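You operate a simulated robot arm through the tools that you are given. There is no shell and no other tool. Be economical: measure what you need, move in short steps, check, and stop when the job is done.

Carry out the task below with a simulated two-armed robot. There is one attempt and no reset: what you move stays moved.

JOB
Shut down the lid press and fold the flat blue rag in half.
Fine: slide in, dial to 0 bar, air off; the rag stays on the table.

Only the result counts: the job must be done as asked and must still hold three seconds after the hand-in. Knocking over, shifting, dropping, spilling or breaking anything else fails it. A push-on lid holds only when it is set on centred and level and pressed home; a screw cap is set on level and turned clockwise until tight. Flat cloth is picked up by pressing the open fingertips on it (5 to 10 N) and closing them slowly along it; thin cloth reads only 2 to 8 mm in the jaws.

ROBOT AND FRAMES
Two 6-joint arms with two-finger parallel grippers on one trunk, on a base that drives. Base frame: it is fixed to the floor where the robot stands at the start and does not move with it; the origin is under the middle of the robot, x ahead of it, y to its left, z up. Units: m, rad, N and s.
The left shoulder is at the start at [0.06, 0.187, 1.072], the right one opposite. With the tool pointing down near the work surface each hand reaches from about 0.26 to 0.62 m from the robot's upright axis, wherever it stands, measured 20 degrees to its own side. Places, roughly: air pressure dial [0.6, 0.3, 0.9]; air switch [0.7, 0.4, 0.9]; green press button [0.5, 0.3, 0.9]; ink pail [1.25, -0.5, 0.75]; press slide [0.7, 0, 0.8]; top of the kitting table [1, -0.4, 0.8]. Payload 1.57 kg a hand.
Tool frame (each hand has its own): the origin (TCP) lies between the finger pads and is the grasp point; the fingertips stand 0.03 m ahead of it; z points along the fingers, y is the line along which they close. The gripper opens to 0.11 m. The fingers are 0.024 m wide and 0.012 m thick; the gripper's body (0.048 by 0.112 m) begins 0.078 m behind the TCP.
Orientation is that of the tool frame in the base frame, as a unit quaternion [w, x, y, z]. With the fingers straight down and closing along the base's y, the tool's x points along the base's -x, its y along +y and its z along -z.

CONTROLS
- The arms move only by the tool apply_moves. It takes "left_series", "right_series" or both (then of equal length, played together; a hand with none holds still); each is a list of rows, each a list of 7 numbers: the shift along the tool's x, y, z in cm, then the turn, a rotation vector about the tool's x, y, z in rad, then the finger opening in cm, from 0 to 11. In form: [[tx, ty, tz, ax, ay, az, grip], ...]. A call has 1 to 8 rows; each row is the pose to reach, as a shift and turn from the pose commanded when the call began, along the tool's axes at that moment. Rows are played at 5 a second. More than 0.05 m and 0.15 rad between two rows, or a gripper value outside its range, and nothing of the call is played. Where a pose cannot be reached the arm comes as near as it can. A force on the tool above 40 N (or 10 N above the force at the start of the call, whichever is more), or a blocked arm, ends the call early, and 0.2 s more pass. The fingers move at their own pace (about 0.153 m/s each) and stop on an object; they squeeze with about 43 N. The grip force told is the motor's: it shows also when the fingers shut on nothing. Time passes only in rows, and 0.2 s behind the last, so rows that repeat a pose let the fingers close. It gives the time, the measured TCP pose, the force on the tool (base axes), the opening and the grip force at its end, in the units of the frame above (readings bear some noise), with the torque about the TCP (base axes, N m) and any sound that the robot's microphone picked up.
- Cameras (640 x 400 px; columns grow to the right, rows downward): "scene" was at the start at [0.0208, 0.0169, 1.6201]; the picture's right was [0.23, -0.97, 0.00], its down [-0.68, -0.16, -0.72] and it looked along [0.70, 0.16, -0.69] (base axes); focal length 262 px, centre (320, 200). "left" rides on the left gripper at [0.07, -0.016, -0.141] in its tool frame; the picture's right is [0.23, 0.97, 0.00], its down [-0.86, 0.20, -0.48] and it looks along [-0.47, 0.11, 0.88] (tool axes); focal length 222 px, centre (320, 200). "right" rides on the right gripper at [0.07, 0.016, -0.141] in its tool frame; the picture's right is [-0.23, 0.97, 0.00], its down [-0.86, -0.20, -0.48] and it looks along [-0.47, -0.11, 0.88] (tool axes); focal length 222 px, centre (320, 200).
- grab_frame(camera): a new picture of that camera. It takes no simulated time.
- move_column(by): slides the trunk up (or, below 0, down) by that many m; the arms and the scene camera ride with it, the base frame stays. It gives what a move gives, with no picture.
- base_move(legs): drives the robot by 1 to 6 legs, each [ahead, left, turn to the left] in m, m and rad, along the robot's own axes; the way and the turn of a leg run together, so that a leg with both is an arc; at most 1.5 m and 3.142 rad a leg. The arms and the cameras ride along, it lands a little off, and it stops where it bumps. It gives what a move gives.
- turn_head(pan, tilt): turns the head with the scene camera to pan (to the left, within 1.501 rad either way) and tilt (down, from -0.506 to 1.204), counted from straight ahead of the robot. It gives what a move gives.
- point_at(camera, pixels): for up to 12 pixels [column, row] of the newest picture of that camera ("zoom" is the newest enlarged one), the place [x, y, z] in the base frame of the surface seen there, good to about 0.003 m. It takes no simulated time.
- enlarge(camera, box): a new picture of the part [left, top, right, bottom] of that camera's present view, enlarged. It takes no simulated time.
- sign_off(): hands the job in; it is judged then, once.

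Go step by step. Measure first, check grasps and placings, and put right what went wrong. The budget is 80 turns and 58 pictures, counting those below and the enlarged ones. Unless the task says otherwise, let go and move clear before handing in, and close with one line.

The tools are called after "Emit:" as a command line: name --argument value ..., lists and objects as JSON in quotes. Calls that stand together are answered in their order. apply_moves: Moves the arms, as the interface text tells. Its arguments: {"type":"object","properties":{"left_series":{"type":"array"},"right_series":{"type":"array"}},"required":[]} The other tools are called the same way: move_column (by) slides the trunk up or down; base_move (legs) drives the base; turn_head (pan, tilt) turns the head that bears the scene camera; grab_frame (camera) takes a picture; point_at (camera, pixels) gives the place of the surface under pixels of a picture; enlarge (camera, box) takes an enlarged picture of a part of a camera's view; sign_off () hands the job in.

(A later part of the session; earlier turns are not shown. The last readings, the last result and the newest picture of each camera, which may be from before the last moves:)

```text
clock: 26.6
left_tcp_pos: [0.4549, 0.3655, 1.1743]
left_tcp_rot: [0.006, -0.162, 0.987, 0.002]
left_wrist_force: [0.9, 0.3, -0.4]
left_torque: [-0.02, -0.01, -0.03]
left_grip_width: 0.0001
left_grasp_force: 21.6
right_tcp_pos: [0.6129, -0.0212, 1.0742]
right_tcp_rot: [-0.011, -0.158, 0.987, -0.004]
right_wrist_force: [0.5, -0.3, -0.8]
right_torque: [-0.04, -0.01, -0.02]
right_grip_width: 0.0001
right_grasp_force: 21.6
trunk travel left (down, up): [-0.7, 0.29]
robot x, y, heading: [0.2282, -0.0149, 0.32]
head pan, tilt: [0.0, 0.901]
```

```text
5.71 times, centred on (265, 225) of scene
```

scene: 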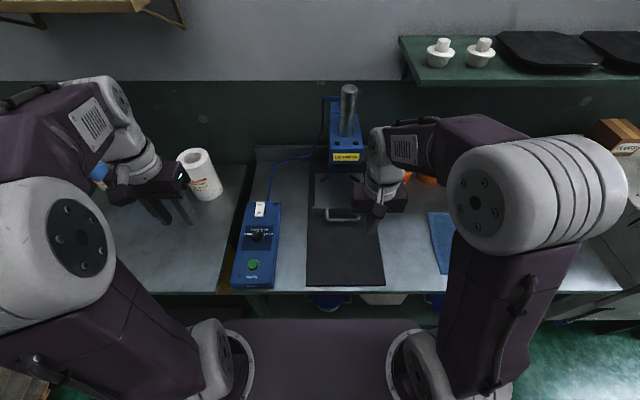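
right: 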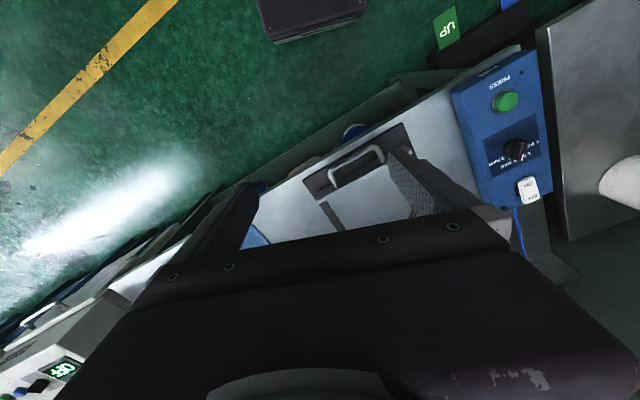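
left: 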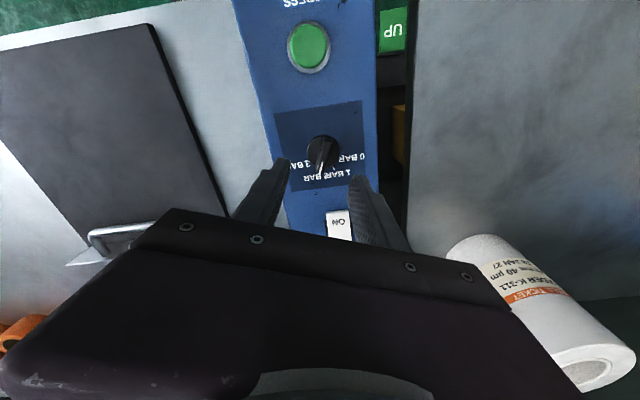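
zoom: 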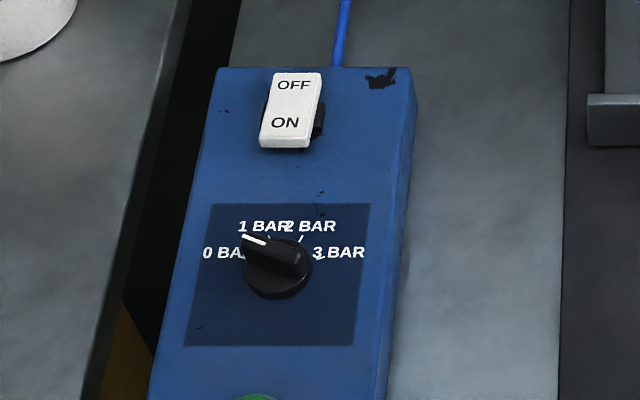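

The dial bar points along the 0 direction and the rocker shows OFF pressed. Next the rag: pull the right hand back and look right for rag corners and driving space.

Emit:
apply_moves --right_series '[[3, 1, -2, 0, 0, 0, 0], [6, 2, -4, 0, 0, 0, 0], [9, 3, -6, 0, 0, 0, 0], [11, 4, -8, 0, 0, 0, 0]]'

Emit:
turn_head --pan -0.8 --tilt 0.75

Emit:
grab_frame --camera "scene"

```text
clock: 27.6
left_tcp_pos: [0.4538, 0.3652, 1.1761]
left_tcp_rot: [0.007, -0.164, 0.987, 0.002]
left_wrist_force: [0.0, -0.4, 1.0]
left_torque: [-0.02, -0.02, 0.01]
left_grip_width: 0.0
left_grasp_force: 21.0
right_tcp_pos: [0.498, -0.0157, 1.1575]
right_tcp_rot: [-0.01, -0.158, 0.987, -0.004]
right_wrist_force: [-0.2, -0.2, 1.5]
right_torque: [0.01, -0.03, 0.0]
right_grip_width: 0.0002
right_grasp_force: 21.0
trunk travel left (down, up): [-0.7, 0.29]
robot x, y, heading: [0.2303, -0.0158, 0.318]
head pan, tilt: [0.0, 0.901]
```

```text
clock: 28.7
left_tcp_pos: [0.4545, 0.3658, 1.1752]
left_tcp_rot: [0.006, -0.163, 0.987, 0.002]
left_wrist_force: [-0.4, 0.3, 0.4]
left_torque: [0.0, 0.0, 0.01]
left_grip_width: 0.0001
left_grasp_force: 21.1
right_tcp_pos: [0.4998, -0.0143, 1.1572]
right_tcp_rot: [-0.01, -0.158, 0.987, -0.004]
right_wrist_force: [0.5, 0.3, -0.3]
right_torque: [0.0, 0.0, -0.02]
right_grip_width: 0.0002
right_grasp_force: 21.5
trunk travel left (down, up): [-0.7, 0.29]
robot x, y, heading: [0.2314, -0.0165, 0.316]
head pan, tilt: [-0.799, 0.75]
```

```text
29 pictures are left
```

scene: 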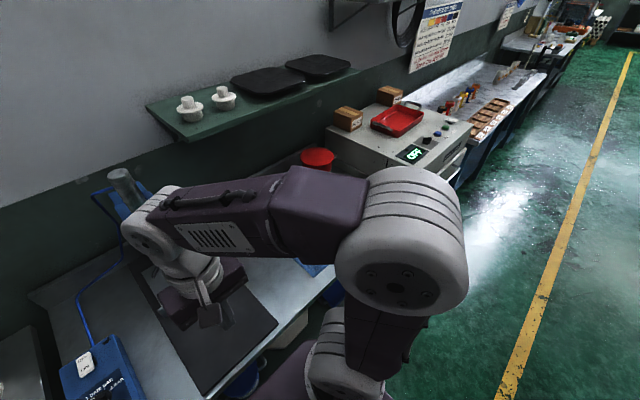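

Floor to the right is clear. Drive 0.6 m right to stand square in front of the rag, head back to centre.

Emit:
base_move --legs '[[0, -0.6, 0]]'

Emit:
turn_head --pan 0.0 --tilt 0.9

Emit:
grab_frame --camera "scene"

```text
clock: 32.1
left_tcp_pos: [0.6427, -0.2025, 1.1735]
left_tcp_rot: [0.006, -0.161, 0.987, 0.0]
left_wrist_force: [0.1, 0.1, 0.3]
left_torque: [0.01, 0.02, -0.01]
left_grip_width: 0.0
left_grasp_force: 21.4
right_tcp_pos: [0.6842, -0.5828, 1.1577]
right_tcp_rot: [-0.011, -0.155, 0.988, -0.004]
right_wrist_force: [0.4, 0.1, 0.2]
right_torque: [-0.01, -0.01, 0.03]
right_grip_width: 0.0002
right_grasp_force: 20.8
trunk travel left (down, up): [-0.7, 0.29]
robot x, y, heading: [0.419, -0.5868, 0.311]
head pan, tilt: [-0.799, 0.75]
```

```text
clock: 33.2
left_tcp_pos: [0.6421, -0.2023, 1.1743]
left_tcp_rot: [0.006, -0.161, 0.987, 0.002]
left_wrist_force: [-0.3, 0.2, 0.7]
left_torque: [0.01, -0.02, 0.01]
left_grip_width: 0.0
left_grasp_force: 20.9
right_tcp_pos: [0.6837, -0.5827, 1.1577]
right_tcp_rot: [-0.01, -0.156, 0.988, -0.004]
right_wrist_force: [-0.5, 0.5, -0.2]
right_torque: [-0.03, 0.02, 0.0]
right_grip_width: 0.0
right_grasp_force: 21.3
trunk travel left (down, up): [-0.7, 0.29]
robot x, y, heading: [0.4152, -0.5869, 0.314]
head pan, tilt: [0.0, 0.901]
```

```text
28 pictures are left
```

scene: 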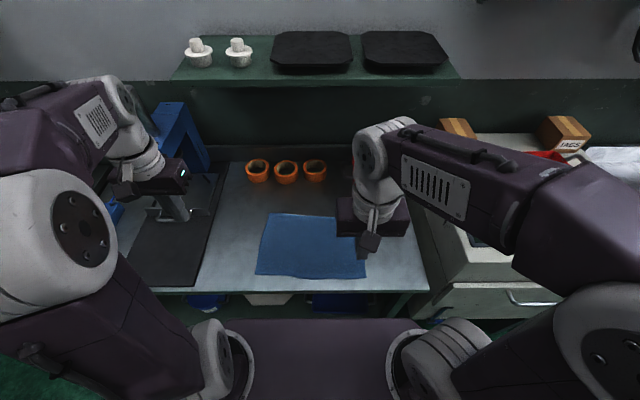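

The rag is ahead: corners TL (268,214), BL (256,275), BR (366,279). Measure them.

Emit:
enlarge --camera "scene" --box '[230, 180, 390, 300]'

Emit:
point_at --camera "scene" --pixels '[[270, 215], [258, 274], [364, 277], [335, 216], [300, 275], [330, 278], [300, 215], [263, 245], [310, 245], [355, 240], [315, 165], [257, 180]]'

Emit:
enlarge --camera "right" --box '[0, 0, 640, 400]'

```text
3.33 times, centred on (310, 240) of scene
```

zoom: 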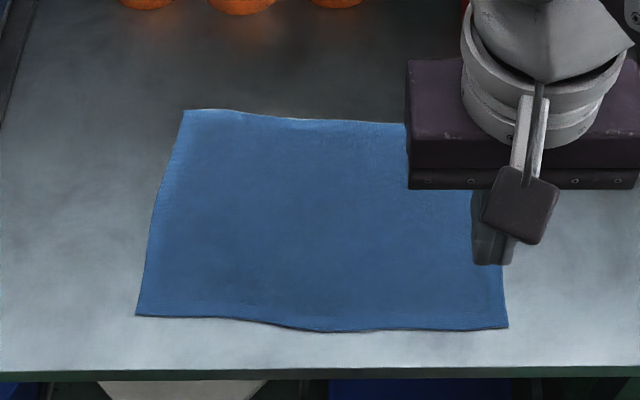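

```text
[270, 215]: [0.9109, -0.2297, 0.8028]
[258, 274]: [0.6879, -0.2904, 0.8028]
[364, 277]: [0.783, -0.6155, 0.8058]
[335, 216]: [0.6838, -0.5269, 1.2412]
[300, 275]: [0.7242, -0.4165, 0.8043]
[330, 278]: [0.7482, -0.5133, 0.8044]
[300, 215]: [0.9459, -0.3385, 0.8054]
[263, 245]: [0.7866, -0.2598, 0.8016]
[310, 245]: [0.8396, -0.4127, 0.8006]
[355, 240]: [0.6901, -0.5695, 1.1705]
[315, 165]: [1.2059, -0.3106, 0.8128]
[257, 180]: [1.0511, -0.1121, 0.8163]
```

```text
1.00 times, centred on (320, 200) of right (not enlarged: the box is as wide or as high as the picture)
```

zoom: 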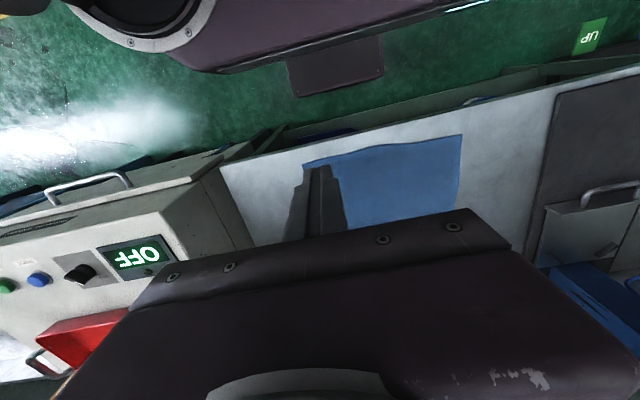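

Rag is ~0.35 m wide (across) by 0.245 m deep, near edge u≈0.555. I'll fold near→far with both hands pinching the near corners; bring both hands above those corners.

Emit:
apply_moves --left_series '[[-1, -4, 0, 0, 0, 0, 3], [-2, -8, 1, 0, 0, 0, 3], [-3.1, -12, 3, 0, 0, 0, 3], [-3.1, -12, 8, 0, 0, 0, 3], [-3.1, -12, 13, 0, 0, 0, 3], [-3.1, -12, 18, 0, 0, 0, 3], [-3.1, -12, 22.5, 0, 0, 0, 3], [-3.1, -12, 26.5, 0, 0, 0, 3]]' --right_series '[[-3, -1, 0, 0, 0, 0, 3], [-6, -2, 1, 0, 0, 0, 3], [-9.9, -3.2, 2, 0, 0, 0, 3], [-9.9, -3.2, 7, 0, 0, 0, 3], [-9.9, -3.2, 12, 0, 0, 0, 3], [-9.9, -3.2, 17, 0, 0, 0, 3], [-9.9, -3.2, 21, 0, 0, 0, 3], [-9.9, -3.2, 24.9, 0, 0, 0, 3]]'

Emit:
grab_frame --camera "scene"

Emit:
grab_frame --camera "left"

Emit:
grab_frame --camera "right"

```text
clock: 35.0
left_tcp_pos: [0.714, -0.3044, 0.9078]
left_tcp_rot: [0.006, -0.16, 0.987, 0.001]
left_wrist_force: [-0.2, 0.4, 0.0]
left_torque: [-0.02, 0.04, 0.03]
left_grip_width: 0.0298
left_grasp_force: 0.1
right_tcp_pos: [0.7836, -0.5863, 0.9043]
right_tcp_rot: [-0.011, -0.156, 0.988, -0.003]
right_wrist_force: [0.2, -0.9, -0.7]
right_torque: [0.0, 0.02, -0.01]
right_grip_width: 0.0297
right_grasp_force: 0.0
trunk travel left (down, up): [-0.7, 0.29]
robot x, y, heading: [0.4122, -0.5851, 0.314]
head pan, tilt: [0.0, 0.901]
```

```text
25 pictures are left
```

scene: 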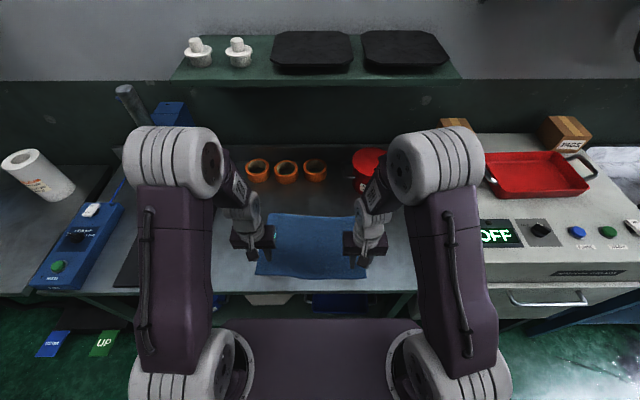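

```text
24 pictures are left
```

left: 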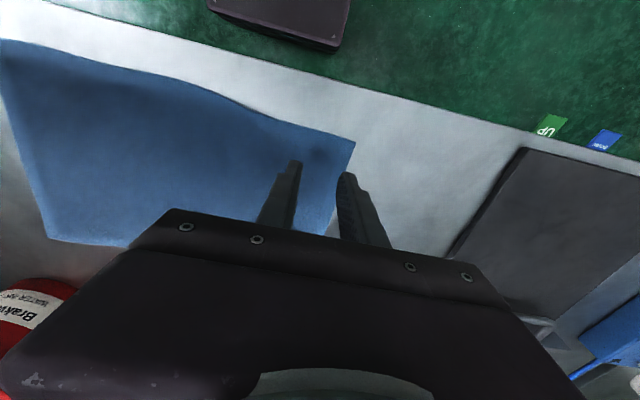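

```text
23 pictures are left
```

right: 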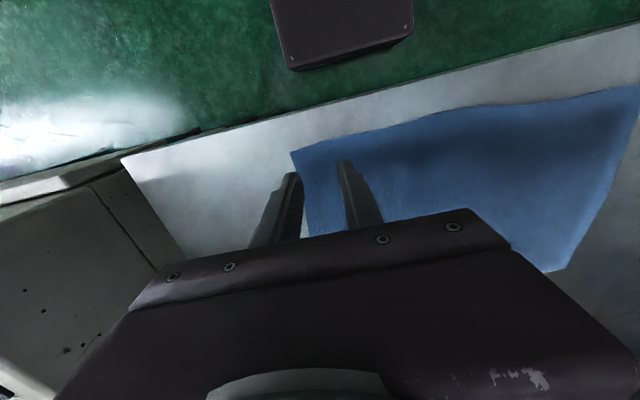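

Measure both near corners precisely from the wrist cameras: left (353,142), right (292,152), plus the far ones.

Emit:
point_at --camera "left" --pixels '[[352, 144], [330, 137], [300, 128], [337, 195], [50, 236], [5, 45], [200, 85], [125, 246]]'

Emit:
point_at --camera "right" --pixels '[[294, 154], [330, 143], [400, 124], [303, 200], [560, 266], [636, 88]]'

```text
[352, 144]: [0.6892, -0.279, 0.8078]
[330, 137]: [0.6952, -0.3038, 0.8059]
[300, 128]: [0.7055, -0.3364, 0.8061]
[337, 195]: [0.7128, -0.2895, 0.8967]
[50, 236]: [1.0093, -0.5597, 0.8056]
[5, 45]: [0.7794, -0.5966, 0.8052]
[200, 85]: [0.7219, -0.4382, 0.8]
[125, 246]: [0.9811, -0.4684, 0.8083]
```

```text
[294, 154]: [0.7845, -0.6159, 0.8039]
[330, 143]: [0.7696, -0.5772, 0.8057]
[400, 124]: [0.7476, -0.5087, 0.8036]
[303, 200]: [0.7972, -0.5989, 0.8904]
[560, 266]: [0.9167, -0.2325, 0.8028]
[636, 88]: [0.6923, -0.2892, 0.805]
```

Both hands are ~1.5 cm inside the near edge and ~3 cm inside the sides. Descend to just above the cloth.

Emit:
apply_moves --left_series '[[0, 0, 3, 0, 0, 0, 3], [0, 0, 5.5, 0, 0, 0, 3], [0, 0, 6.8, 0, 0, 0, 3], [0, 0, 7.2, 0, 0, 0, 3]]' --right_series '[[-0.5, 0, 3, 0, 0, 0, 3], [-0.5, 0, 5.2, 0, 0, 0, 3], [-0.5, 0, 6.4, 0, 0, 0, 3], [-0.5, 0, 6.8, 0, 0, 0, 3]]'

```text
clock: 36.0
left_tcp_pos: [0.7146, -0.3049, 0.8361]
left_tcp_rot: [0.005, -0.161, 0.987, 0.002]
left_wrist_force: [-0.3, -0.1, 0.2]
left_torque: [0.01, 0.01, 0.0]
left_grip_width: 0.0299
left_grasp_force: 0.0
right_tcp_pos: [0.7867, -0.5856, 0.8386]
right_tcp_rot: [-0.011, -0.156, 0.988, -0.004]
right_wrist_force: [0.2, 0.9, 0.3]
right_torque: [-0.01, 0.01, -0.01]
right_grip_width: 0.0303
right_grasp_force: 0.2
trunk travel left (down, up): [-0.7, 0.29]
robot x, y, heading: [0.4136, -0.5838, 0.312]
head pan, tilt: [0.0, 0.901]
```

Not touching yet. Step down a few millimetres.

Emit:
apply_moves --left_series '[[0, 0, 0.15, 0, 0, 0, 3], [0, 0, 0.3, 0, 0, 0, 3]]' --right_series '[[0, 0, 0.25, 0, 0, 0, 3], [0, 0, 0.45, 0, 0, 0, 3]]'

```text
clock: 36.6
left_tcp_pos: [0.7122, -0.3042, 0.8336]
left_tcp_rot: [0.006, -0.161, 0.987, 0.003]
left_wrist_force: [0.8, 0.3, 3.0]
left_torque: [0.04, -0.01, -0.03]
left_grip_width: 0.0297
left_grasp_force: 0.1
right_tcp_pos: [0.7865, -0.5849, 0.8328]
right_tcp_rot: [-0.011, -0.155, 0.988, -0.003]
right_wrist_force: [0.2, -0.4, 3.6]
right_torque: [-0.01, -0.02, -0.02]
right_grip_width: 0.0296
right_grasp_force: 0.0
trunk travel left (down, up): [-0.7, 0.29]
robot x, y, heading: [0.4158, -0.581, 0.314]
head pan, tilt: [0.0, 0.901]
```

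Contact at ~3 N on both. Press 1 mm more.

Emit:
apply_moves --left_series '[[0, 0, 0.1, 0, 0, 0, 3]]' --right_series '[[0, 0, 0.1, 0, 0, 0, 3]]'

```text
clock: 37.0
left_tcp_pos: [0.7129, -0.304, 0.8343]
left_tcp_rot: [0.007, -0.161, 0.987, 0.002]
left_wrist_force: [1.1, 0.6, 9.0]
left_torque: [0.0, -0.02, 0.0]
left_grip_width: 0.0302
left_grasp_force: 0.0
right_tcp_pos: [0.7863, -0.585, 0.8332]
right_tcp_rot: [-0.01, -0.156, 0.988, -0.003]
right_wrist_force: [0.0, -0.4, 7.5]
right_torque: [0.01, -0.02, 0.03]
right_grip_width: 0.0301
right_grasp_force: 0.2
trunk travel left (down, up): [-0.7, 0.29]
robot x, y, heading: [0.4154, -0.5829, 0.309]
head pan, tilt: [0.0, 0.901]
```

Pressing 9.0 and 7.5 N, in range. Close slowly.

Emit:
apply_moves --left_series '[[0, 0, 0, 0, 0, 0, 2.5], [0, 0, 0, 0, 0, 0, 2.0], [0, 0, 0, 0, 0, 0, 1.5], [0, 0, 0, 0, 0, 0, 1.0], [0, 0, 0, 0, 0, 0, 0.6], [0, 0, 0, 0, 0, 0, 0.3], [0, 0, 0, 0, 0, 0, 0], [0, 0, 0, 0, 0, 0, 0]]' --right_series '[[0, 0, 0, 0, 0, 0, 2.5], [0, 0, 0, 0, 0, 0, 2.0], [0, 0, 0, 0, 0, 0, 1.5], [0, 0, 0, 0, 0, 0, 1.0], [0, 0, 0, 0, 0, 0, 0.6], [0, 0, 0, 0, 0, 0, 0.3], [0, 0, 0, 0, 0, 0, 0], [0, 0, 0, 0, 0, 0, 0]]'

```text
clock: 38.8
left_tcp_pos: [0.7125, -0.3056, 0.8332]
left_tcp_rot: [0.007, -0.161, 0.987, 0.002]
left_wrist_force: [3.0, -7.8, 10.7]
left_torque: [-0.24, -0.01, 0.02]
left_grip_width: 0.0037
left_grasp_force: 24.8
right_tcp_pos: [0.7853, -0.5849, 0.834]
right_tcp_rot: [-0.011, -0.156, 0.988, -0.002]
right_wrist_force: [-2.2, 9.5, 8.2]
right_torque: [0.25, 0.03, 0.02]
right_grip_width: 0.004
right_grasp_force: 24.3
trunk travel left (down, up): [-0.7, 0.29]
robot x, y, heading: [0.4155, -0.5843, 0.313]
head pan, tilt: [0.0, 0.901]
```

Both hold cloth (3.7 and 4.0 mm). Lift 5 cm, easing slightly inward to relieve the tension, and look.

Emit:
apply_moves --left_series '[[0, -0.4, -1, 0, 0, 0, 0], [-0.3, -0.7, -2.5, 0, 0, 0, 0], [-0.6, -0.7, -4, 0, 0, 0, 0], [-1, -0.7, -5, 0, 0, 0, 0]]' --right_series '[[0, 0.4, -1, 0, 0, 0, 0], [-0.3, 0.7, -2.5, 0, 0, 0, 0], [-0.6, 0.7, -4, 0, 0, 0, 0], [-1, 0.7, -5, 0, 0, 0, 0]]'

Emit:
enlarge --camera "scene" --box '[210, 180, 410, 300]'

Emit:
grab_frame --camera "left"

```text
clock: 39.8
left_tcp_pos: [0.724, -0.3083, 0.8827]
left_tcp_rot: [0.006, -0.161, 0.987, 0.002]
left_wrist_force: [0.6, -0.2, -0.2]
left_torque: [0.02, 0.02, -0.02]
left_grip_width: 0.0036
left_grasp_force: 24.7
right_tcp_pos: [0.7965, -0.5736, 0.883]
right_tcp_rot: [-0.011, -0.156, 0.988, -0.003]
right_wrist_force: [-0.2, -0.5, 0.3]
right_torque: [0.03, 0.02, -0.06]
right_grip_width: 0.0039
right_grasp_force: 25.2
trunk travel left (down, up): [-0.7, 0.29]
robot x, y, heading: [0.4137, -0.5861, 0.314]
head pan, tilt: [0.0, 0.901]
```

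```text
3.20 times, centred on (310, 240) of scene
```

zoom: 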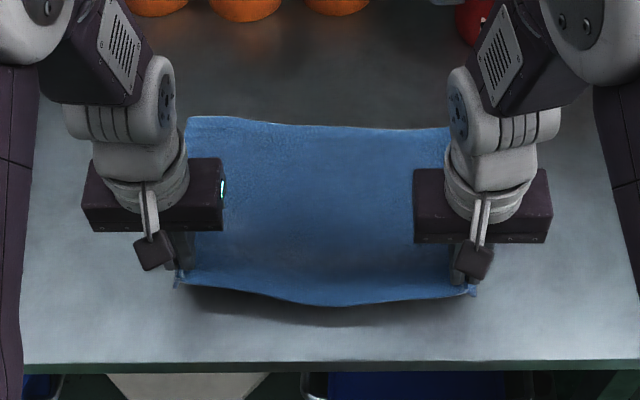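

```text
21 pictures are left
```

left: 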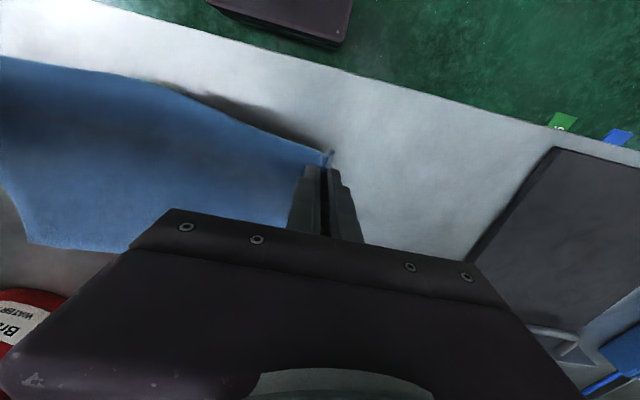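

Both corners lifted cleanly. Fold over: first half of the arc toward the far edge.

Emit:
apply_moves --left_series '[[-1.2, -0.1, -0.9, 0, 0, 0, 0], [-2.4, -0.2, -1.7, 0, 0, 0, 0], [-3.6, -0.4, -2.4, 0, 0, 0, 0], [-4.8, -0.5, -3, 0, 0, 0, 0], [-6, -0.6, -3.4, 0, 0, 0, 0], [-7.3, -0.8, -3.7, 0, 0, 0, 0], [-8.6, -0.9, -3.8, 0, 0, 0, 0], [-10, -1, -3.7, 0, 0, 0, 0]]' --right_series '[[-1.2, -0.1, -0.9, 0, 0, 0, 0], [-2.4, -0.2, -1.7, 0, 0, 0, 0], [-3.6, -0.3, -2.4, 0, 0, 0, 0], [-4.8, -0.4, -3, 0, 0, 0, 0], [-6, -0.5, -3.4, 0, 0, 0, 0], [-7.3, -0.6, -3.7, 0, 0, 0, 0], [-8.6, -0.7, -3.8, 0, 0, 0, 0], [-10, -0.9, -3.7, 0, 0, 0, 0]]'

Emit:
enlarge --camera "scene" --box '[210, 160, 410, 300]'

```text
clock: 41.6
left_tcp_pos: [0.8217, -0.2852, 0.9197]
left_tcp_rot: [0.006, -0.16, 0.987, 0.002]
left_wrist_force: [0.0, -0.3, -0.1]
left_torque: [0.02, 0.01, 0.03]
left_grip_width: 0.0035
left_grasp_force: 24.2
right_tcp_pos: [0.8942, -0.5517, 0.917]
right_tcp_rot: [-0.012, -0.155, 0.988, -0.004]
right_wrist_force: [-0.3, 0.5, -0.7]
right_torque: [0.0, -0.02, -0.03]
right_grip_width: 0.0039
right_grasp_force: 24.9
trunk travel left (down, up): [-0.7, 0.29]
robot x, y, heading: [0.416, -0.5834, 0.315]
head pan, tilt: [0.0, 0.901]
```

```text
2.86 times, centred on (310, 230) of scene
```

zoom: 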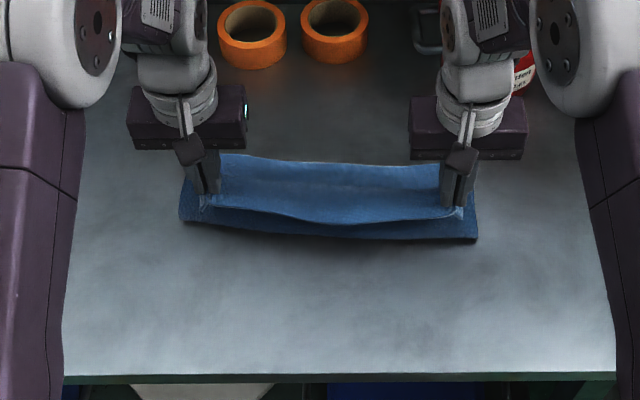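

The fold is forming nicely. Check clearance to the red pot behind the right hand.

Emit:
point_at --camera "zoom" --pixels '[[525, 72], [428, 40], [520, 95], [330, 60], [255, 65], [300, 160], [460, 175], [190, 185], [470, 240], [182, 215]]'

```text
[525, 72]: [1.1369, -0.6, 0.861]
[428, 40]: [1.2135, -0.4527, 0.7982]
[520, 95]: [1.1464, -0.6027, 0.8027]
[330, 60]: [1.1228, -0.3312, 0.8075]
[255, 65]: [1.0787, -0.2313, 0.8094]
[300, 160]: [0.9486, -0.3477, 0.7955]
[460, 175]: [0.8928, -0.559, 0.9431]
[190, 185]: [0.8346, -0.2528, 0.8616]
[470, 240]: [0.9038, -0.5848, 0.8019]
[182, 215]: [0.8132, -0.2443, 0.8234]
```

Pot is >6 cm beyond the hand's end point. Complete the arc and lower to the table.

Emit:
apply_moves --left_series '[[-1.5, -0.2, 0.3, 0, 0, 0, 0], [-3, -0.4, 0.9, 0, 0, 0, 0], [-4.5, -0.6, 1.9, 0, 0, 0, 0], [-6, -0.7, 3.1, 0, 0, 0, 0], [-7.2, -0.8, 4.4, 0, 0, 0, 0], [-8.2, -0.9, 5.8, 0, 0, 0, 0], [-8.8, -1, 7, 0, 0, 0, 0], [-9, -1.05, 7.8, 0, 0, 0, 0]]' --right_series '[[-1.5, -0.1, 0.2, 0, 0, 0, 0], [-3, -0.2, 0.8, 0, 0, 0, 0], [-4.5, -0.3, 1.7, 0, 0, 0, 0], [-6, -0.4, 2.9, 0, 0, 0, 0], [-7.2, -0.5, 4.2, 0, 0, 0, 0], [-8.2, -0.6, 5.5, 0, 0, 0, 0], [-8.8, -0.65, 6.7, 0, 0, 0, 0], [-9, -0.7, 7.5, 0, 0, 0, 0]]'

Emit:
enlarge --camera "scene" --box '[210, 160, 410, 300]'

```text
clock: 43.4
left_tcp_pos: [0.9127, -0.2669, 0.8447]
left_tcp_rot: [0.007, -0.161, 0.987, 0.003]
left_wrist_force: [0.1, -0.6, 0.9]
left_torque: [0.05, 0.0, -0.01]
left_grip_width: 0.0038
left_grasp_force: 24.1
right_tcp_pos: [0.9803, -0.5325, 0.8411]
right_tcp_rot: [-0.01, -0.156, 0.988, -0.004]
right_wrist_force: [-0.5, 1.3, 3.4]
right_torque: [0.0, 0.0, 0.01]
right_grip_width: 0.0039
right_grasp_force: 24.9
trunk travel left (down, up): [-0.7, 0.29]
robot x, y, heading: [0.416, -0.5823, 0.314]
head pan, tilt: [0.0, 0.901]
```

```text
2.86 times, centred on (310, 230) of scene
```

zoom: 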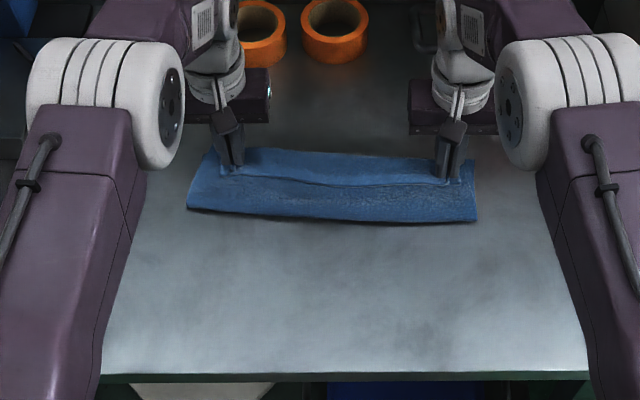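

Hem of the upper layer seems a little short of the far edge in the middle; measure both.

Emit:
point_at --camera "zoom" --pixels '[[260, 149], [340, 154], [420, 160], [255, 172], [325, 184], [410, 184], [212, 152], [190, 205], [475, 218], [475, 175], [330, 200]]'

Emit:
enlarge --camera "scene" --box '[265, 200, 385, 245]'

```text
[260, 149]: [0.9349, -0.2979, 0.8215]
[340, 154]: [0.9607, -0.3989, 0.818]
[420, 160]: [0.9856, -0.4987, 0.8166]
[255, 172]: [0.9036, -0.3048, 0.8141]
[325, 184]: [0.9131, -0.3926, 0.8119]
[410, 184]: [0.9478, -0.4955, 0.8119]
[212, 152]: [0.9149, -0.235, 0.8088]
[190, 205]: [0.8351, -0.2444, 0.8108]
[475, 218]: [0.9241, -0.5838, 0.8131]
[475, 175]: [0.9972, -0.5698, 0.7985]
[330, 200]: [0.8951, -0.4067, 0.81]
```

```text
5.33 times, centred on (325, 222) of scene
```

zoom: 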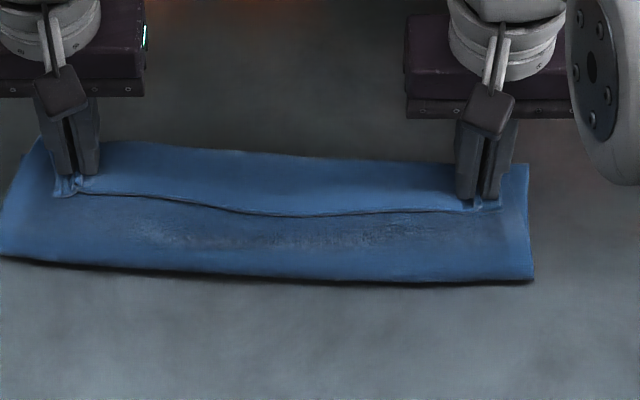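

Diagnosis: lowering straight down made the cloth bulge outward past the fingers, leaving the hem folded back (hem at u≈0.743, bulge at 0.79). I'll retrace the arc upward, re-laying the lower half, and check.

Emit:
apply_moves --left_series '[[0.3, 0.1, -1.5, 0, 0, 0, 0], [1, 0.2, -3, 0, 0, 0, 0], [2.2, 0.3, -4.4, 0, 0, 0, 0], [3.6, 0.4, -5.6, 0, 0, 0, 0], [5.2, 0.5, -6.6, 0, 0, 0, 0], [7, 0.7, -7.3, 0, 0, 0, 0], [8.8, 0.9, -7.7, 0, 0, 0, 0], [10.2, 1.0, -7.8, 0, 0, 0, 0]]' --right_series '[[0.3, 0, -1.5, 0, 0, 0, 0], [1, 0.1, -3, 0, 0, 0, 0], [2.2, 0.2, -4.4, 0, 0, 0, 0], [3.6, 0.3, -5.6, 0, 0, 0, 0], [5.2, 0.4, -6.6, 0, 0, 0, 0], [7, 0.5, -7.5, 0, 0, 0, 0], [8.8, 0.6, -8, 0, 0, 0, 0], [10, 0.7, -8.1, 0, 0, 0, 0]]'

Emit:
enlarge --camera "scene" --box '[240, 180, 400, 270]'

Emit:
point_at --camera "zoom" --pixels '[[110, 220], [320, 240], [500, 250], [320, 190], [250, 130], [400, 135]]'

```text
clock: 45.2
left_tcp_pos: [0.8108, -0.2896, 0.9211]
left_tcp_rot: [0.007, -0.161, 0.987, 0.002]
left_wrist_force: [0.4, -0.2, -0.3]
left_torque: [0.01, -0.04, 0.02]
left_grip_width: 0.0037
left_grasp_force: 24.3
right_tcp_pos: [0.8842, -0.5556, 0.9232]
right_tcp_rot: [-0.01, -0.155, 0.988, -0.004]
right_wrist_force: [0.3, 0.7, 0.7]
right_torque: [0.0, 0.03, 0.01]
right_grip_width: 0.004
right_grasp_force: 24.7
trunk travel left (down, up): [-0.7, 0.29]
robot x, y, heading: [0.4159, -0.585, 0.312]
head pan, tilt: [0.0, 0.901]
```

```text
4.00 times, centred on (320, 225) of scene
```

zoom: 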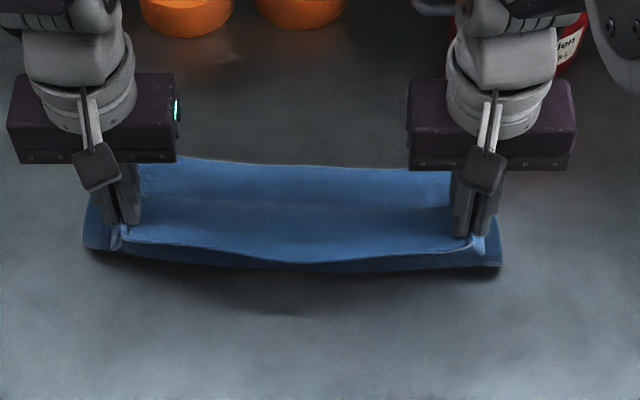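

```text
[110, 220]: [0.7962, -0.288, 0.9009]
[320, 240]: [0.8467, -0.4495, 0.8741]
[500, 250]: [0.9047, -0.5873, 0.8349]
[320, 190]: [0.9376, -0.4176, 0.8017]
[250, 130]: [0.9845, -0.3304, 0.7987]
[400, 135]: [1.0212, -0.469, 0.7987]
```

Good: a wall of cloth rises from the crease to the hands. Now swing it over taut, stopping slanted ~4 cm above the table rather than lowering into slack.

Emit:
apply_moves --left_series '[[-2.2, -0.2, 0.1, 0, 0, 0, 0], [-4.3, -0.4, 0.8, 0, 0, 0, 0], [-5.8, -0.5, 1.8, 0, 0, 0, 0], [-7, -0.7, 3, 0, 0, 0, 0], [-7.9, -0.8, 4.2, 0, 0, 0, 0], [-8.5, -0.9, 5.1, 0, 0, 0, 0]]' --right_series '[[-2.2, -0.1, 0.1, 0, 0, 0, 0], [-4.3, -0.3, 0.9, 0, 0, 0, 0], [-5.8, -0.4, 1.9, 0, 0, 0, 0], [-7, -0.5, 3.1, 0, 0, 0, 0], [-7.9, -0.6, 4.3, 0, 0, 0, 0], [-8.5, -0.7, 5.3, 0, 0, 0, 0]]'

Emit:
enlarge --camera "scene" --box '[240, 180, 400, 270]'

Emit:
grab_frame --camera "right"

```text
clock: 46.6
left_tcp_pos: [0.8962, -0.2729, 0.8694]
left_tcp_rot: [0.007, -0.161, 0.987, 0.002]
left_wrist_force: [-0.4, 0.0, -0.1]
left_torque: [-0.01, 0.01, -0.03]
left_grip_width: 0.0039
left_grasp_force: 24.7
right_tcp_pos: [0.9671, -0.5354, 0.8681]
right_tcp_rot: [-0.011, -0.155, 0.988, -0.003]
right_wrist_force: [0.5, 0.5, -0.5]
right_torque: [-0.02, 0.01, -0.01]
right_grip_width: 0.0039
right_grasp_force: 25.1
trunk travel left (down, up): [-0.7, 0.29]
robot x, y, heading: [0.4129, -0.5822, 0.315]
head pan, tilt: [0.0, 0.901]
```

```text
4.00 times, centred on (320, 225) of scene
```

zoom: 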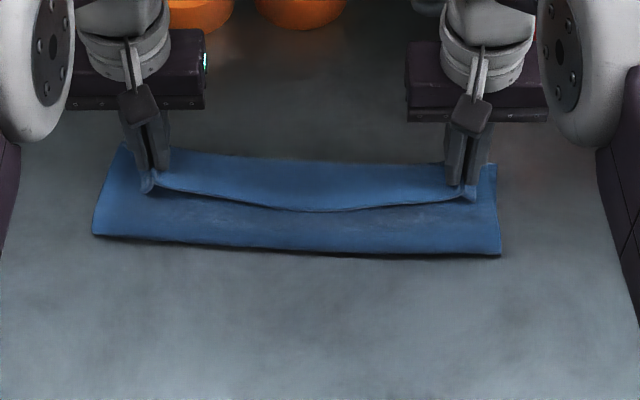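

```text
15 pictures are left
```

right: 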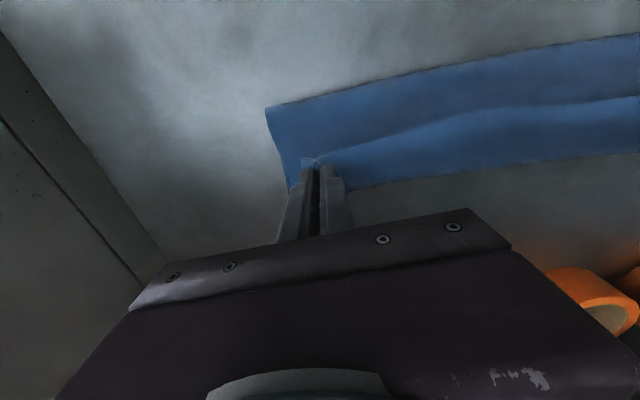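

Check heights at the hem, beyond it, and the crease.

Emit:
point_at --camera "zoom" --pixels '[[310, 208], [310, 195], [310, 180], [310, 165], [230, 192], [230, 175], [400, 200], [400, 185], [96, 233], [320, 252], [498, 252], [310, 235]]'

```text
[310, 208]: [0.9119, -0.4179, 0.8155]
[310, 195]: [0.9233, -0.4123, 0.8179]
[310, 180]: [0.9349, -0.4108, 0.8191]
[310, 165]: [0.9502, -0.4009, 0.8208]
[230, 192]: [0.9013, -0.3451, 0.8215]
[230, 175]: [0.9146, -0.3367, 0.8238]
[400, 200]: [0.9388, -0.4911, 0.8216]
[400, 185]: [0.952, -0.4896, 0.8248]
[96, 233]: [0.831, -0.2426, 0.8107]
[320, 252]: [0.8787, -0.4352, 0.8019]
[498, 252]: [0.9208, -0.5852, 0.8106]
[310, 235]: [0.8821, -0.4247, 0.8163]
```

The cloth is stiffer than assumed: there's slack and the crease rolled to u≈0.70. Back up to re-lay the lower half, then return only to a taut ~45° lean before releasing.

Emit:
apply_moves --left_series '[[1.5, 0.2, -1.8, 0, 0, 0, 0], [3.5, 0.4, -3.3, 0, 0, 0, 0], [5.5, 0.6, -4.5, 0, 0, 0, 0], [8, 0.8, -5.2, 0, 0, 0, 0], [9, 0.9, -5.2, 0, 0, 0, 0], [7, 0.7, -5.2, 0, 0, 0, 0], [4.8, 0.5, -4.6, 0, 0, 0, 0], [3.2, 0.3, -3.4, 0, 0, 0, 0]]' --right_series '[[1.5, 0.1, -1.8, 0, 0, 0, 0], [3.5, 0.3, -3.3, 0, 0, 0, 0], [5.5, 0.4, -4.5, 0, 0, 0, 0], [8, 0.6, -5.2, 0, 0, 0, 0], [9, 0.7, -5.2, 0, 0, 0, 0], [7, 0.5, -5.2, 0, 0, 0, 0], [4.8, 0.4, -4.6, 0, 0, 0, 0], [3.2, 0.3, -3.4, 0, 0, 0, 0]]'

Emit:
enlarge --camera "scene" --box '[240, 180, 400, 270]'

Emit:
point_at --camera "zoom" --pixels '[[310, 222], [310, 205], [310, 190], [310, 175], [100, 238], [310, 258], [498, 258], [310, 240], [310, 248]]'

```text
clock: 48.4
left_tcp_pos: [0.8644, -0.2798, 0.9047]
left_tcp_rot: [0.005, -0.161, 0.987, 0.002]
left_wrist_force: [-0.4, -0.5, -0.7]
left_torque: [-0.02, 0.01, 0.02]
left_grip_width: 0.0036
left_grasp_force: 24.8
right_tcp_pos: [0.9358, -0.5409, 0.902]
right_tcp_rot: [-0.01, -0.156, 0.988, -0.004]
right_wrist_force: [-0.1, -0.8, -0.5]
right_torque: [0.0, 0.02, 0.0]
right_grip_width: 0.004
right_grasp_force: 25.5
trunk travel left (down, up): [-0.7, 0.29]
robot x, y, heading: [0.4156, -0.5841, 0.313]
head pan, tilt: [0.0, 0.901]
```

```text
4.00 times, centred on (320, 225) of scene
```

zoom: 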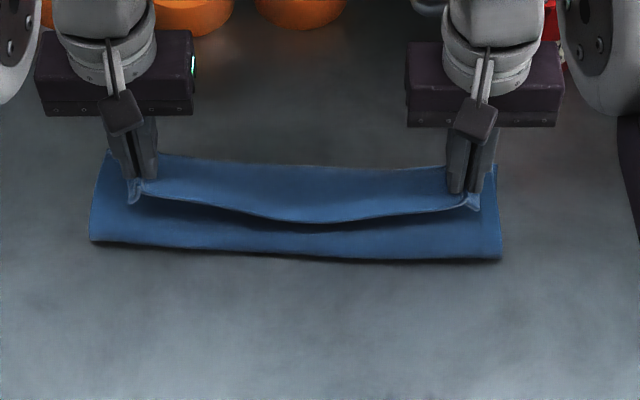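

```text
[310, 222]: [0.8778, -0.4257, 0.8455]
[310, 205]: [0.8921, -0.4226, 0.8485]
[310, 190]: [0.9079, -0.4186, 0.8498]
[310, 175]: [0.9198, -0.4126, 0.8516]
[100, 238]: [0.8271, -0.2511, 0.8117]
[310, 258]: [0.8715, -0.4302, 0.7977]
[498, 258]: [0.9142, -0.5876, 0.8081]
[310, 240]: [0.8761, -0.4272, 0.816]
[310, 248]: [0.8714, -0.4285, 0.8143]
```

The rigid vertical pinch forces the sheet forward as a canopy. I'll tilt both grippers (fingers toward the robot, ~40°) so the sheet exits downward, while backing up slightly.

Emit:
apply_moves --left_series '[[0.5, 0.1, -0.6, 0, 0.12, 0, 0], [1, 0.1, -1.2, 0, 0.24, 0, 0], [1.2, 0.1, -1.5, 0, 0.36, 0, 0], [1.2, 0.1, -1.5, 0, 0.48, 0, 0], [1.2, 0.1, -1.5, 0, 0.6, 0, 0], [1.2, 0.1, -1.5, 0, 0.72, 0, 0]]' --right_series '[[0.5, 0.1, -0.6, 0, 0.12, 0, 0], [1, 0.1, -1.2, 0, 0.24, 0, 0], [1.2, 0.1, -1.6, 0, 0.36, 0, 0], [1.2, 0.1, -1.6, 0, 0.48, 0, 0], [1.2, 0.1, -1.6, 0, 0.6, 0, 0], [1.2, 0.1, -1.6, 0, 0.72, 0, 0]]'

Emit:
enlarge --camera "scene" --box '[240, 150, 400, 270]'

```text
clock: 49.8
left_tcp_pos: [0.7803, -0.3016, 0.9346]
left_tcp_rot: [-0.329, -0.151, 0.931, -0.053]
left_wrist_force: [2.0, -3.7, -1.0]
left_torque: [-0.1, -0.05, 0.06]
left_grip_width: 0.0037
left_grasp_force: 25.2
left hand out of reach, approached as far as the arm can: row 4, 5, 6
right_tcp_pos: [0.8586, -0.5754, 0.9322]
right_tcp_rot: [-0.344, -0.145, 0.926, -0.055]
right_wrist_force: [-1.3, 3.5, -0.2]
right_torque: [0.15, 0.0, -0.07]
right_grip_width: 0.0038
right_grasp_force: 24.9
right hand out of reach, approached as far as the arm can: row 4, 5, 6
trunk travel left (down, up): [-0.7, 0.29]
robot x, y, heading: [0.4156, -0.5868, 0.31]
head pan, tilt: [0.0, 0.901]
```

```text
3.33 times, centred on (320, 210) of scene
```

zoom: 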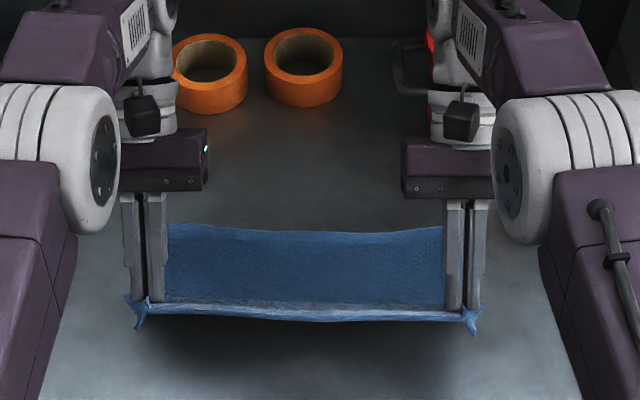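

The tilt works: the hem is straight with cloth hanging cleanly below, but reach limits forward travel. Lower the trunk 1.5 cm and drive 6 cm forward (base front stays ~3 cm short of the table).

Emit:
move_column --by -0.015

Emit:
base_move --legs '[[0.06, 0, 0]]'

Emit:
enlarge --camera "scene" --box '[240, 150, 400, 270]'

```text
clock: 50.4
left_tcp_pos: [0.7792, -0.3016, 0.9191]
left_tcp_rot: [-0.328, -0.152, 0.931, -0.052]
left_wrist_force: [1.0, -4.4, -0.8]
left_torque: [-0.08, -0.07, 0.1]
left_grip_width: 0.0036
left_grasp_force: 24.6
right_tcp_pos: [0.8595, -0.5751, 0.9163]
right_tcp_rot: [-0.344, -0.145, 0.926, -0.055]
right_wrist_force: [-0.9, 4.6, 0.1]
right_torque: [0.12, -0.01, -0.07]
right_grip_width: 0.0038
right_grasp_force: 24.9
trunk travel left (down, up): [-0.685, 0.305]
robot x, y, heading: [0.4146, -0.584, 0.31]
head pan, tilt: [0.0, 0.901]
```

```text
clock: 51.4
left_tcp_pos: [0.8369, -0.2823, 0.9186]
left_tcp_rot: [-0.328, -0.152, 0.931, -0.053]
left_wrist_force: [1.7, -4.2, -0.1]
left_torque: [-0.04, -0.05, 0.12]
left_grip_width: 0.004
left_grasp_force: 25.1
right_tcp_pos: [0.9168, -0.5575, 0.9167]
right_tcp_rot: [-0.345, -0.146, 0.926, -0.056]
right_wrist_force: [-0.9, 4.9, 0.2]
right_torque: [0.09, 0.01, -0.05]
right_grip_width: 0.0039
right_grasp_force: 24.5
trunk travel left (down, up): [-0.685, 0.305]
robot x, y, heading: [0.4708, -0.564, 0.31]
head pan, tilt: [0.0, 0.901]
```

```text
3.33 times, centred on (320, 210) of scene
```

zoom: 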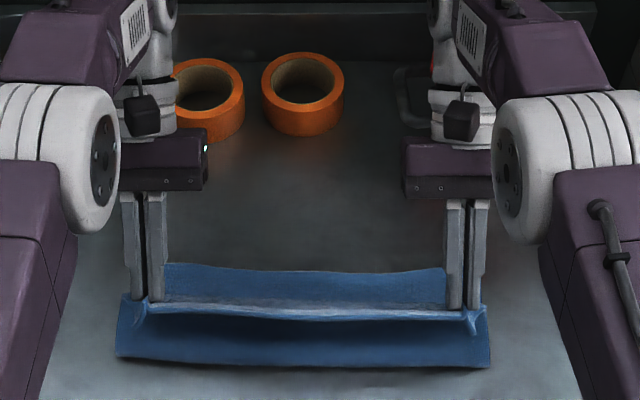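

The curtain now stands with hem up over the crease. Advance along the arc while easing the tilt a little.

Emit:
apply_moves --left_series '[[-1.2, -0.2, -0.2, 0, -0.04, 0, 0], [-2.4, -0.4, -0.4, 0, -0.08, 0, 0], [-3.6, -0.5, -0.6, 0, -0.12, 0, 0], [-4.8, -0.6, -0.8, 0, -0.16, 0, 0], [-5.8, -0.7, -0.9, 0, -0.2, 0, 0]]' --right_series '[[-1.2, 0, -0.2, 0, -0.04, 0, 0], [-2.4, 0, -0.4, 0, -0.08, 0, 0], [-3.6, 0, -0.6, 0, -0.12, 0, 0], [-4.8, 0, -0.8, 0, -0.16, 0, 0], [-5.8, 0, -1, 0, -0.2, 0, 0]]'

Emit:
enlarge --camera "scene" --box '[240, 150, 400, 290]'

```text
clock: 52.6
left_tcp_pos: [0.8886, -0.2736, 0.8892]
left_tcp_rot: [-0.234, -0.156, 0.959, -0.038]
left_wrist_force: [0.0, -1.1, -0.2]
left_torque: [0.03, -0.01, 0.01]
left_grip_width: 0.0038
left_grasp_force: 24.4
right_tcp_pos: [0.9648, -0.5422, 0.8874]
right_tcp_rot: [-0.25, -0.15, 0.956, -0.041]
right_wrist_force: [-0.5, 0.8, -1.2]
right_torque: [-0.01, -0.03, -0.02]
right_grip_width: 0.004
right_grasp_force: 25.1
trunk travel left (down, up): [-0.685, 0.305]
robot x, y, heading: [0.4701, -0.5656, 0.307]
head pan, tilt: [0.0, 0.901]
```

```text
2.86 times, centred on (320, 220) of scene
```

zoom: 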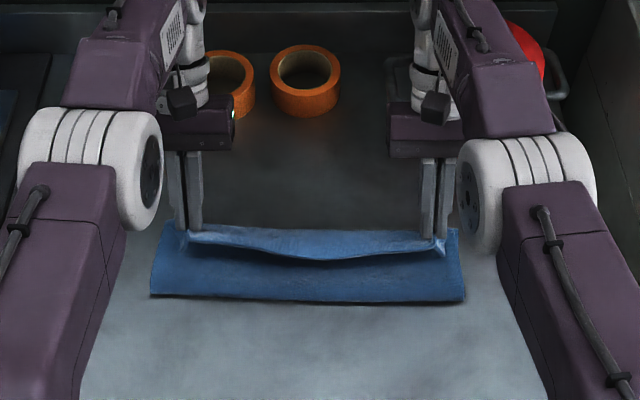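

Reached. Check crease and canopy positions.

Emit:
point_at --camera "zoom" --pixels '[[152, 294], [310, 303], [461, 300], [310, 256], [310, 245], [310, 235], [310, 232], [310, 275], [250, 248], [370, 235], [153, 270], [455, 232]]'

```text
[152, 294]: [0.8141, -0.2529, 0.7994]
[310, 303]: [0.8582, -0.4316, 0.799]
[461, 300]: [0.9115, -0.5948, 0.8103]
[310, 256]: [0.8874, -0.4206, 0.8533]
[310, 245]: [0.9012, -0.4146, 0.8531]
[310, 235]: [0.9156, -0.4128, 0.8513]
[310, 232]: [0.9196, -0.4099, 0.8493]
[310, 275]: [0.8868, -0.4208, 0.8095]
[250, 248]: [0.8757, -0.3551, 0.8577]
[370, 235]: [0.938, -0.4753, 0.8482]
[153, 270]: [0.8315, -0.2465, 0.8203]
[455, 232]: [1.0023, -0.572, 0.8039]
```

Crease is at u≈0.68–0.69, lower half 10.5–11 cm of 23.5: near half. Release so the sheet falls forward, then lift clear.

Emit:
apply_moves --left_series '[[0, 0, 0, 0, 0, 0, 4], [0, 0, 0, 0, 0, 0, 4], [0, 0, 0, 0, 0, 0, 4]]' --right_series '[[0, 0, 0, 0, 0, 0, 4], [0, 0, 0, 0, 0, 0, 4], [0, 0, 0, 0, 0, 0, 4]]'

Emit:
enlarge --camera "scene" --box '[240, 150, 400, 290]'

Emit:
point_at --camera "zoom" --pixels '[[152, 294], [310, 303], [461, 300], [310, 270], [310, 256], [310, 245], [310, 235], [250, 248], [370, 235], [453, 232], [400, 260]]'

```text
clock: 53.4
left_tcp_pos: [0.8866, -0.2729, 0.8889]
left_tcp_rot: [-0.234, -0.156, 0.959, -0.038]
left_wrist_force: [-0.3, 0.1, -0.9]
left_torque: [-0.02, -0.01, 0.0]
left_grip_width: 0.0402
left_grasp_force: 0.0
right_tcp_pos: [0.9643, -0.5414, 0.887]
right_tcp_rot: [-0.25, -0.151, 0.956, -0.041]
right_wrist_force: [-0.9, -0.3, -0.3]
right_torque: [-0.01, -0.02, 0.02]
right_grip_width: 0.0397
right_grasp_force: 0.0
trunk travel left (down, up): [-0.685, 0.305]
robot x, y, heading: [0.4697, -0.5643, 0.312]
head pan, tilt: [0.0, 0.901]
```

```text
2.86 times, centred on (320, 220) of scene
```

zoom: 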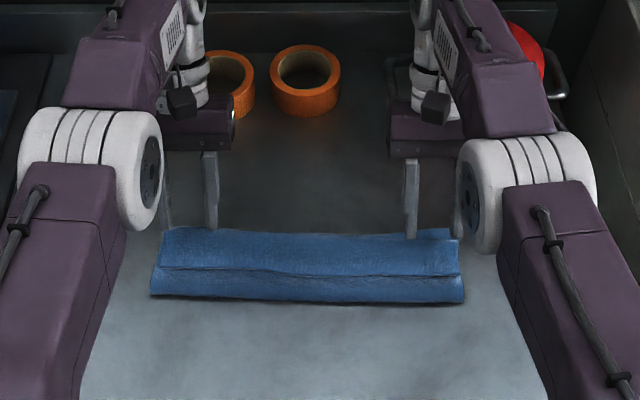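

```text
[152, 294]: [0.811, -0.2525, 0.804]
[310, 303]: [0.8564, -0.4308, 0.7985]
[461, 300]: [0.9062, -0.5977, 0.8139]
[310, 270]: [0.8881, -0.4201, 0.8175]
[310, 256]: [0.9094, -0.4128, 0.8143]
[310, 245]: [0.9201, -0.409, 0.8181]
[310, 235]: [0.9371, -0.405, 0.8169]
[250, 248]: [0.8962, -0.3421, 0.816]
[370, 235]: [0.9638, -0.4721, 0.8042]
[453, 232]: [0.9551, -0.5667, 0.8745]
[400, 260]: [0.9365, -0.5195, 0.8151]
```

It fell flat but the upper sheet's hem flap (~5 cm) folded back toward the robot (hem at zoom row 272). Lift clear and take a close look to fix this.

Emit:
apply_moves --left_series '[[0, 0, -3, 0, 0, 0, 4], [2, 0, -6, 0, -0.1, 0, 4], [4, 0, -9, 0, -0.23, 0, 4], [7, 0, -10, 0, -0.36, 0, 4], [10, 0, -10, 0, -0.48, 0, 4]]' --right_series '[[0, 0, -3, 0, 0, 0, 4], [2, 0, -6, 0, -0.12, 0, 4], [4, 0, -9, 0, -0.25, 0, 4], [7, 0, -10, 0, -0.38, 0, 4], [10, 0, -10, 0, -0.51, 0, 4]]'

Emit:
enlarge --camera "scene" --box '[265, 210, 385, 280]'

Emit:
point_at --camera "zoom" --pixels '[[60, 120], [60, 180], [60, 240], [320, 130], [320, 170], [320, 200], [320, 220], [320, 250], [320, 280], [560, 140], [560, 220], [560, 260]]'

```text
clock: 54.6
left_tcp_pos: [0.8578, -0.2908, 1.0233]
left_tcp_rot: [-0.015, -0.157, 0.987, 0.002]
left_wrist_force: [-0.5, 0.9, -0.2]
left_torque: [-0.03, -0.03, -0.02]
left_grip_width: 0.0401
left_grasp_force: 0.1
left hand out of reach, approached as far as the arm can: row 1
right_tcp_pos: [1.0038, -0.5327, 1.0133]
right_tcp_rot: [-0.147, -0.145, 0.978, -0.039]
right_wrist_force: [0.0, -0.2, -0.9]
right_torque: [-0.02, 0.07, -0.04]
right_grip_width: 0.0399
right_grasp_force: 0.0
right hand out of reach, approached as far as the arm can: row 1, 2, 3, 4, 5
trunk travel left (down, up): [-0.685, 0.305]
robot x, y, heading: [0.4753, -0.5645, 0.307]
head pan, tilt: [0.0, 0.901]
stopped in row 5 (right hand): the arm was blocked; the commanded pose is now the measured one
```

```text
5.33 times, centred on (325, 245) of scene
```

zoom: 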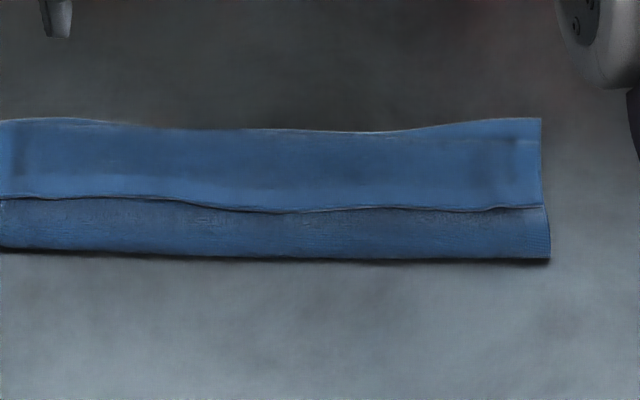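

```text
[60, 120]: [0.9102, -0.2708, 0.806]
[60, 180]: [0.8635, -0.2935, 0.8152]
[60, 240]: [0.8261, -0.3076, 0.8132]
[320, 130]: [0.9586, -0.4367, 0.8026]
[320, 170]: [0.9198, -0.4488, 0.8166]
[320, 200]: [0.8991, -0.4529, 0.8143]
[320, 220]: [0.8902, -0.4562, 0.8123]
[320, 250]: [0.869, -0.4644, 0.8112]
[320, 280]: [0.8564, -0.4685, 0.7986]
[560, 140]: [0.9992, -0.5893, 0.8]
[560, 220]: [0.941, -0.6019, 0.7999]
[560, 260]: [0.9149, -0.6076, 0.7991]
```

The right arm reported blocked at (1.00,-0.53,1.01). Look at the whole scene before moving it.

Emit:
grab_frame --camera "scene"

```text
8 pictures are left
```

scene: 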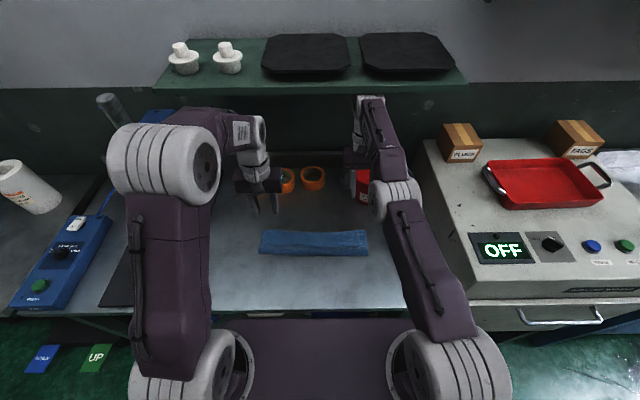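

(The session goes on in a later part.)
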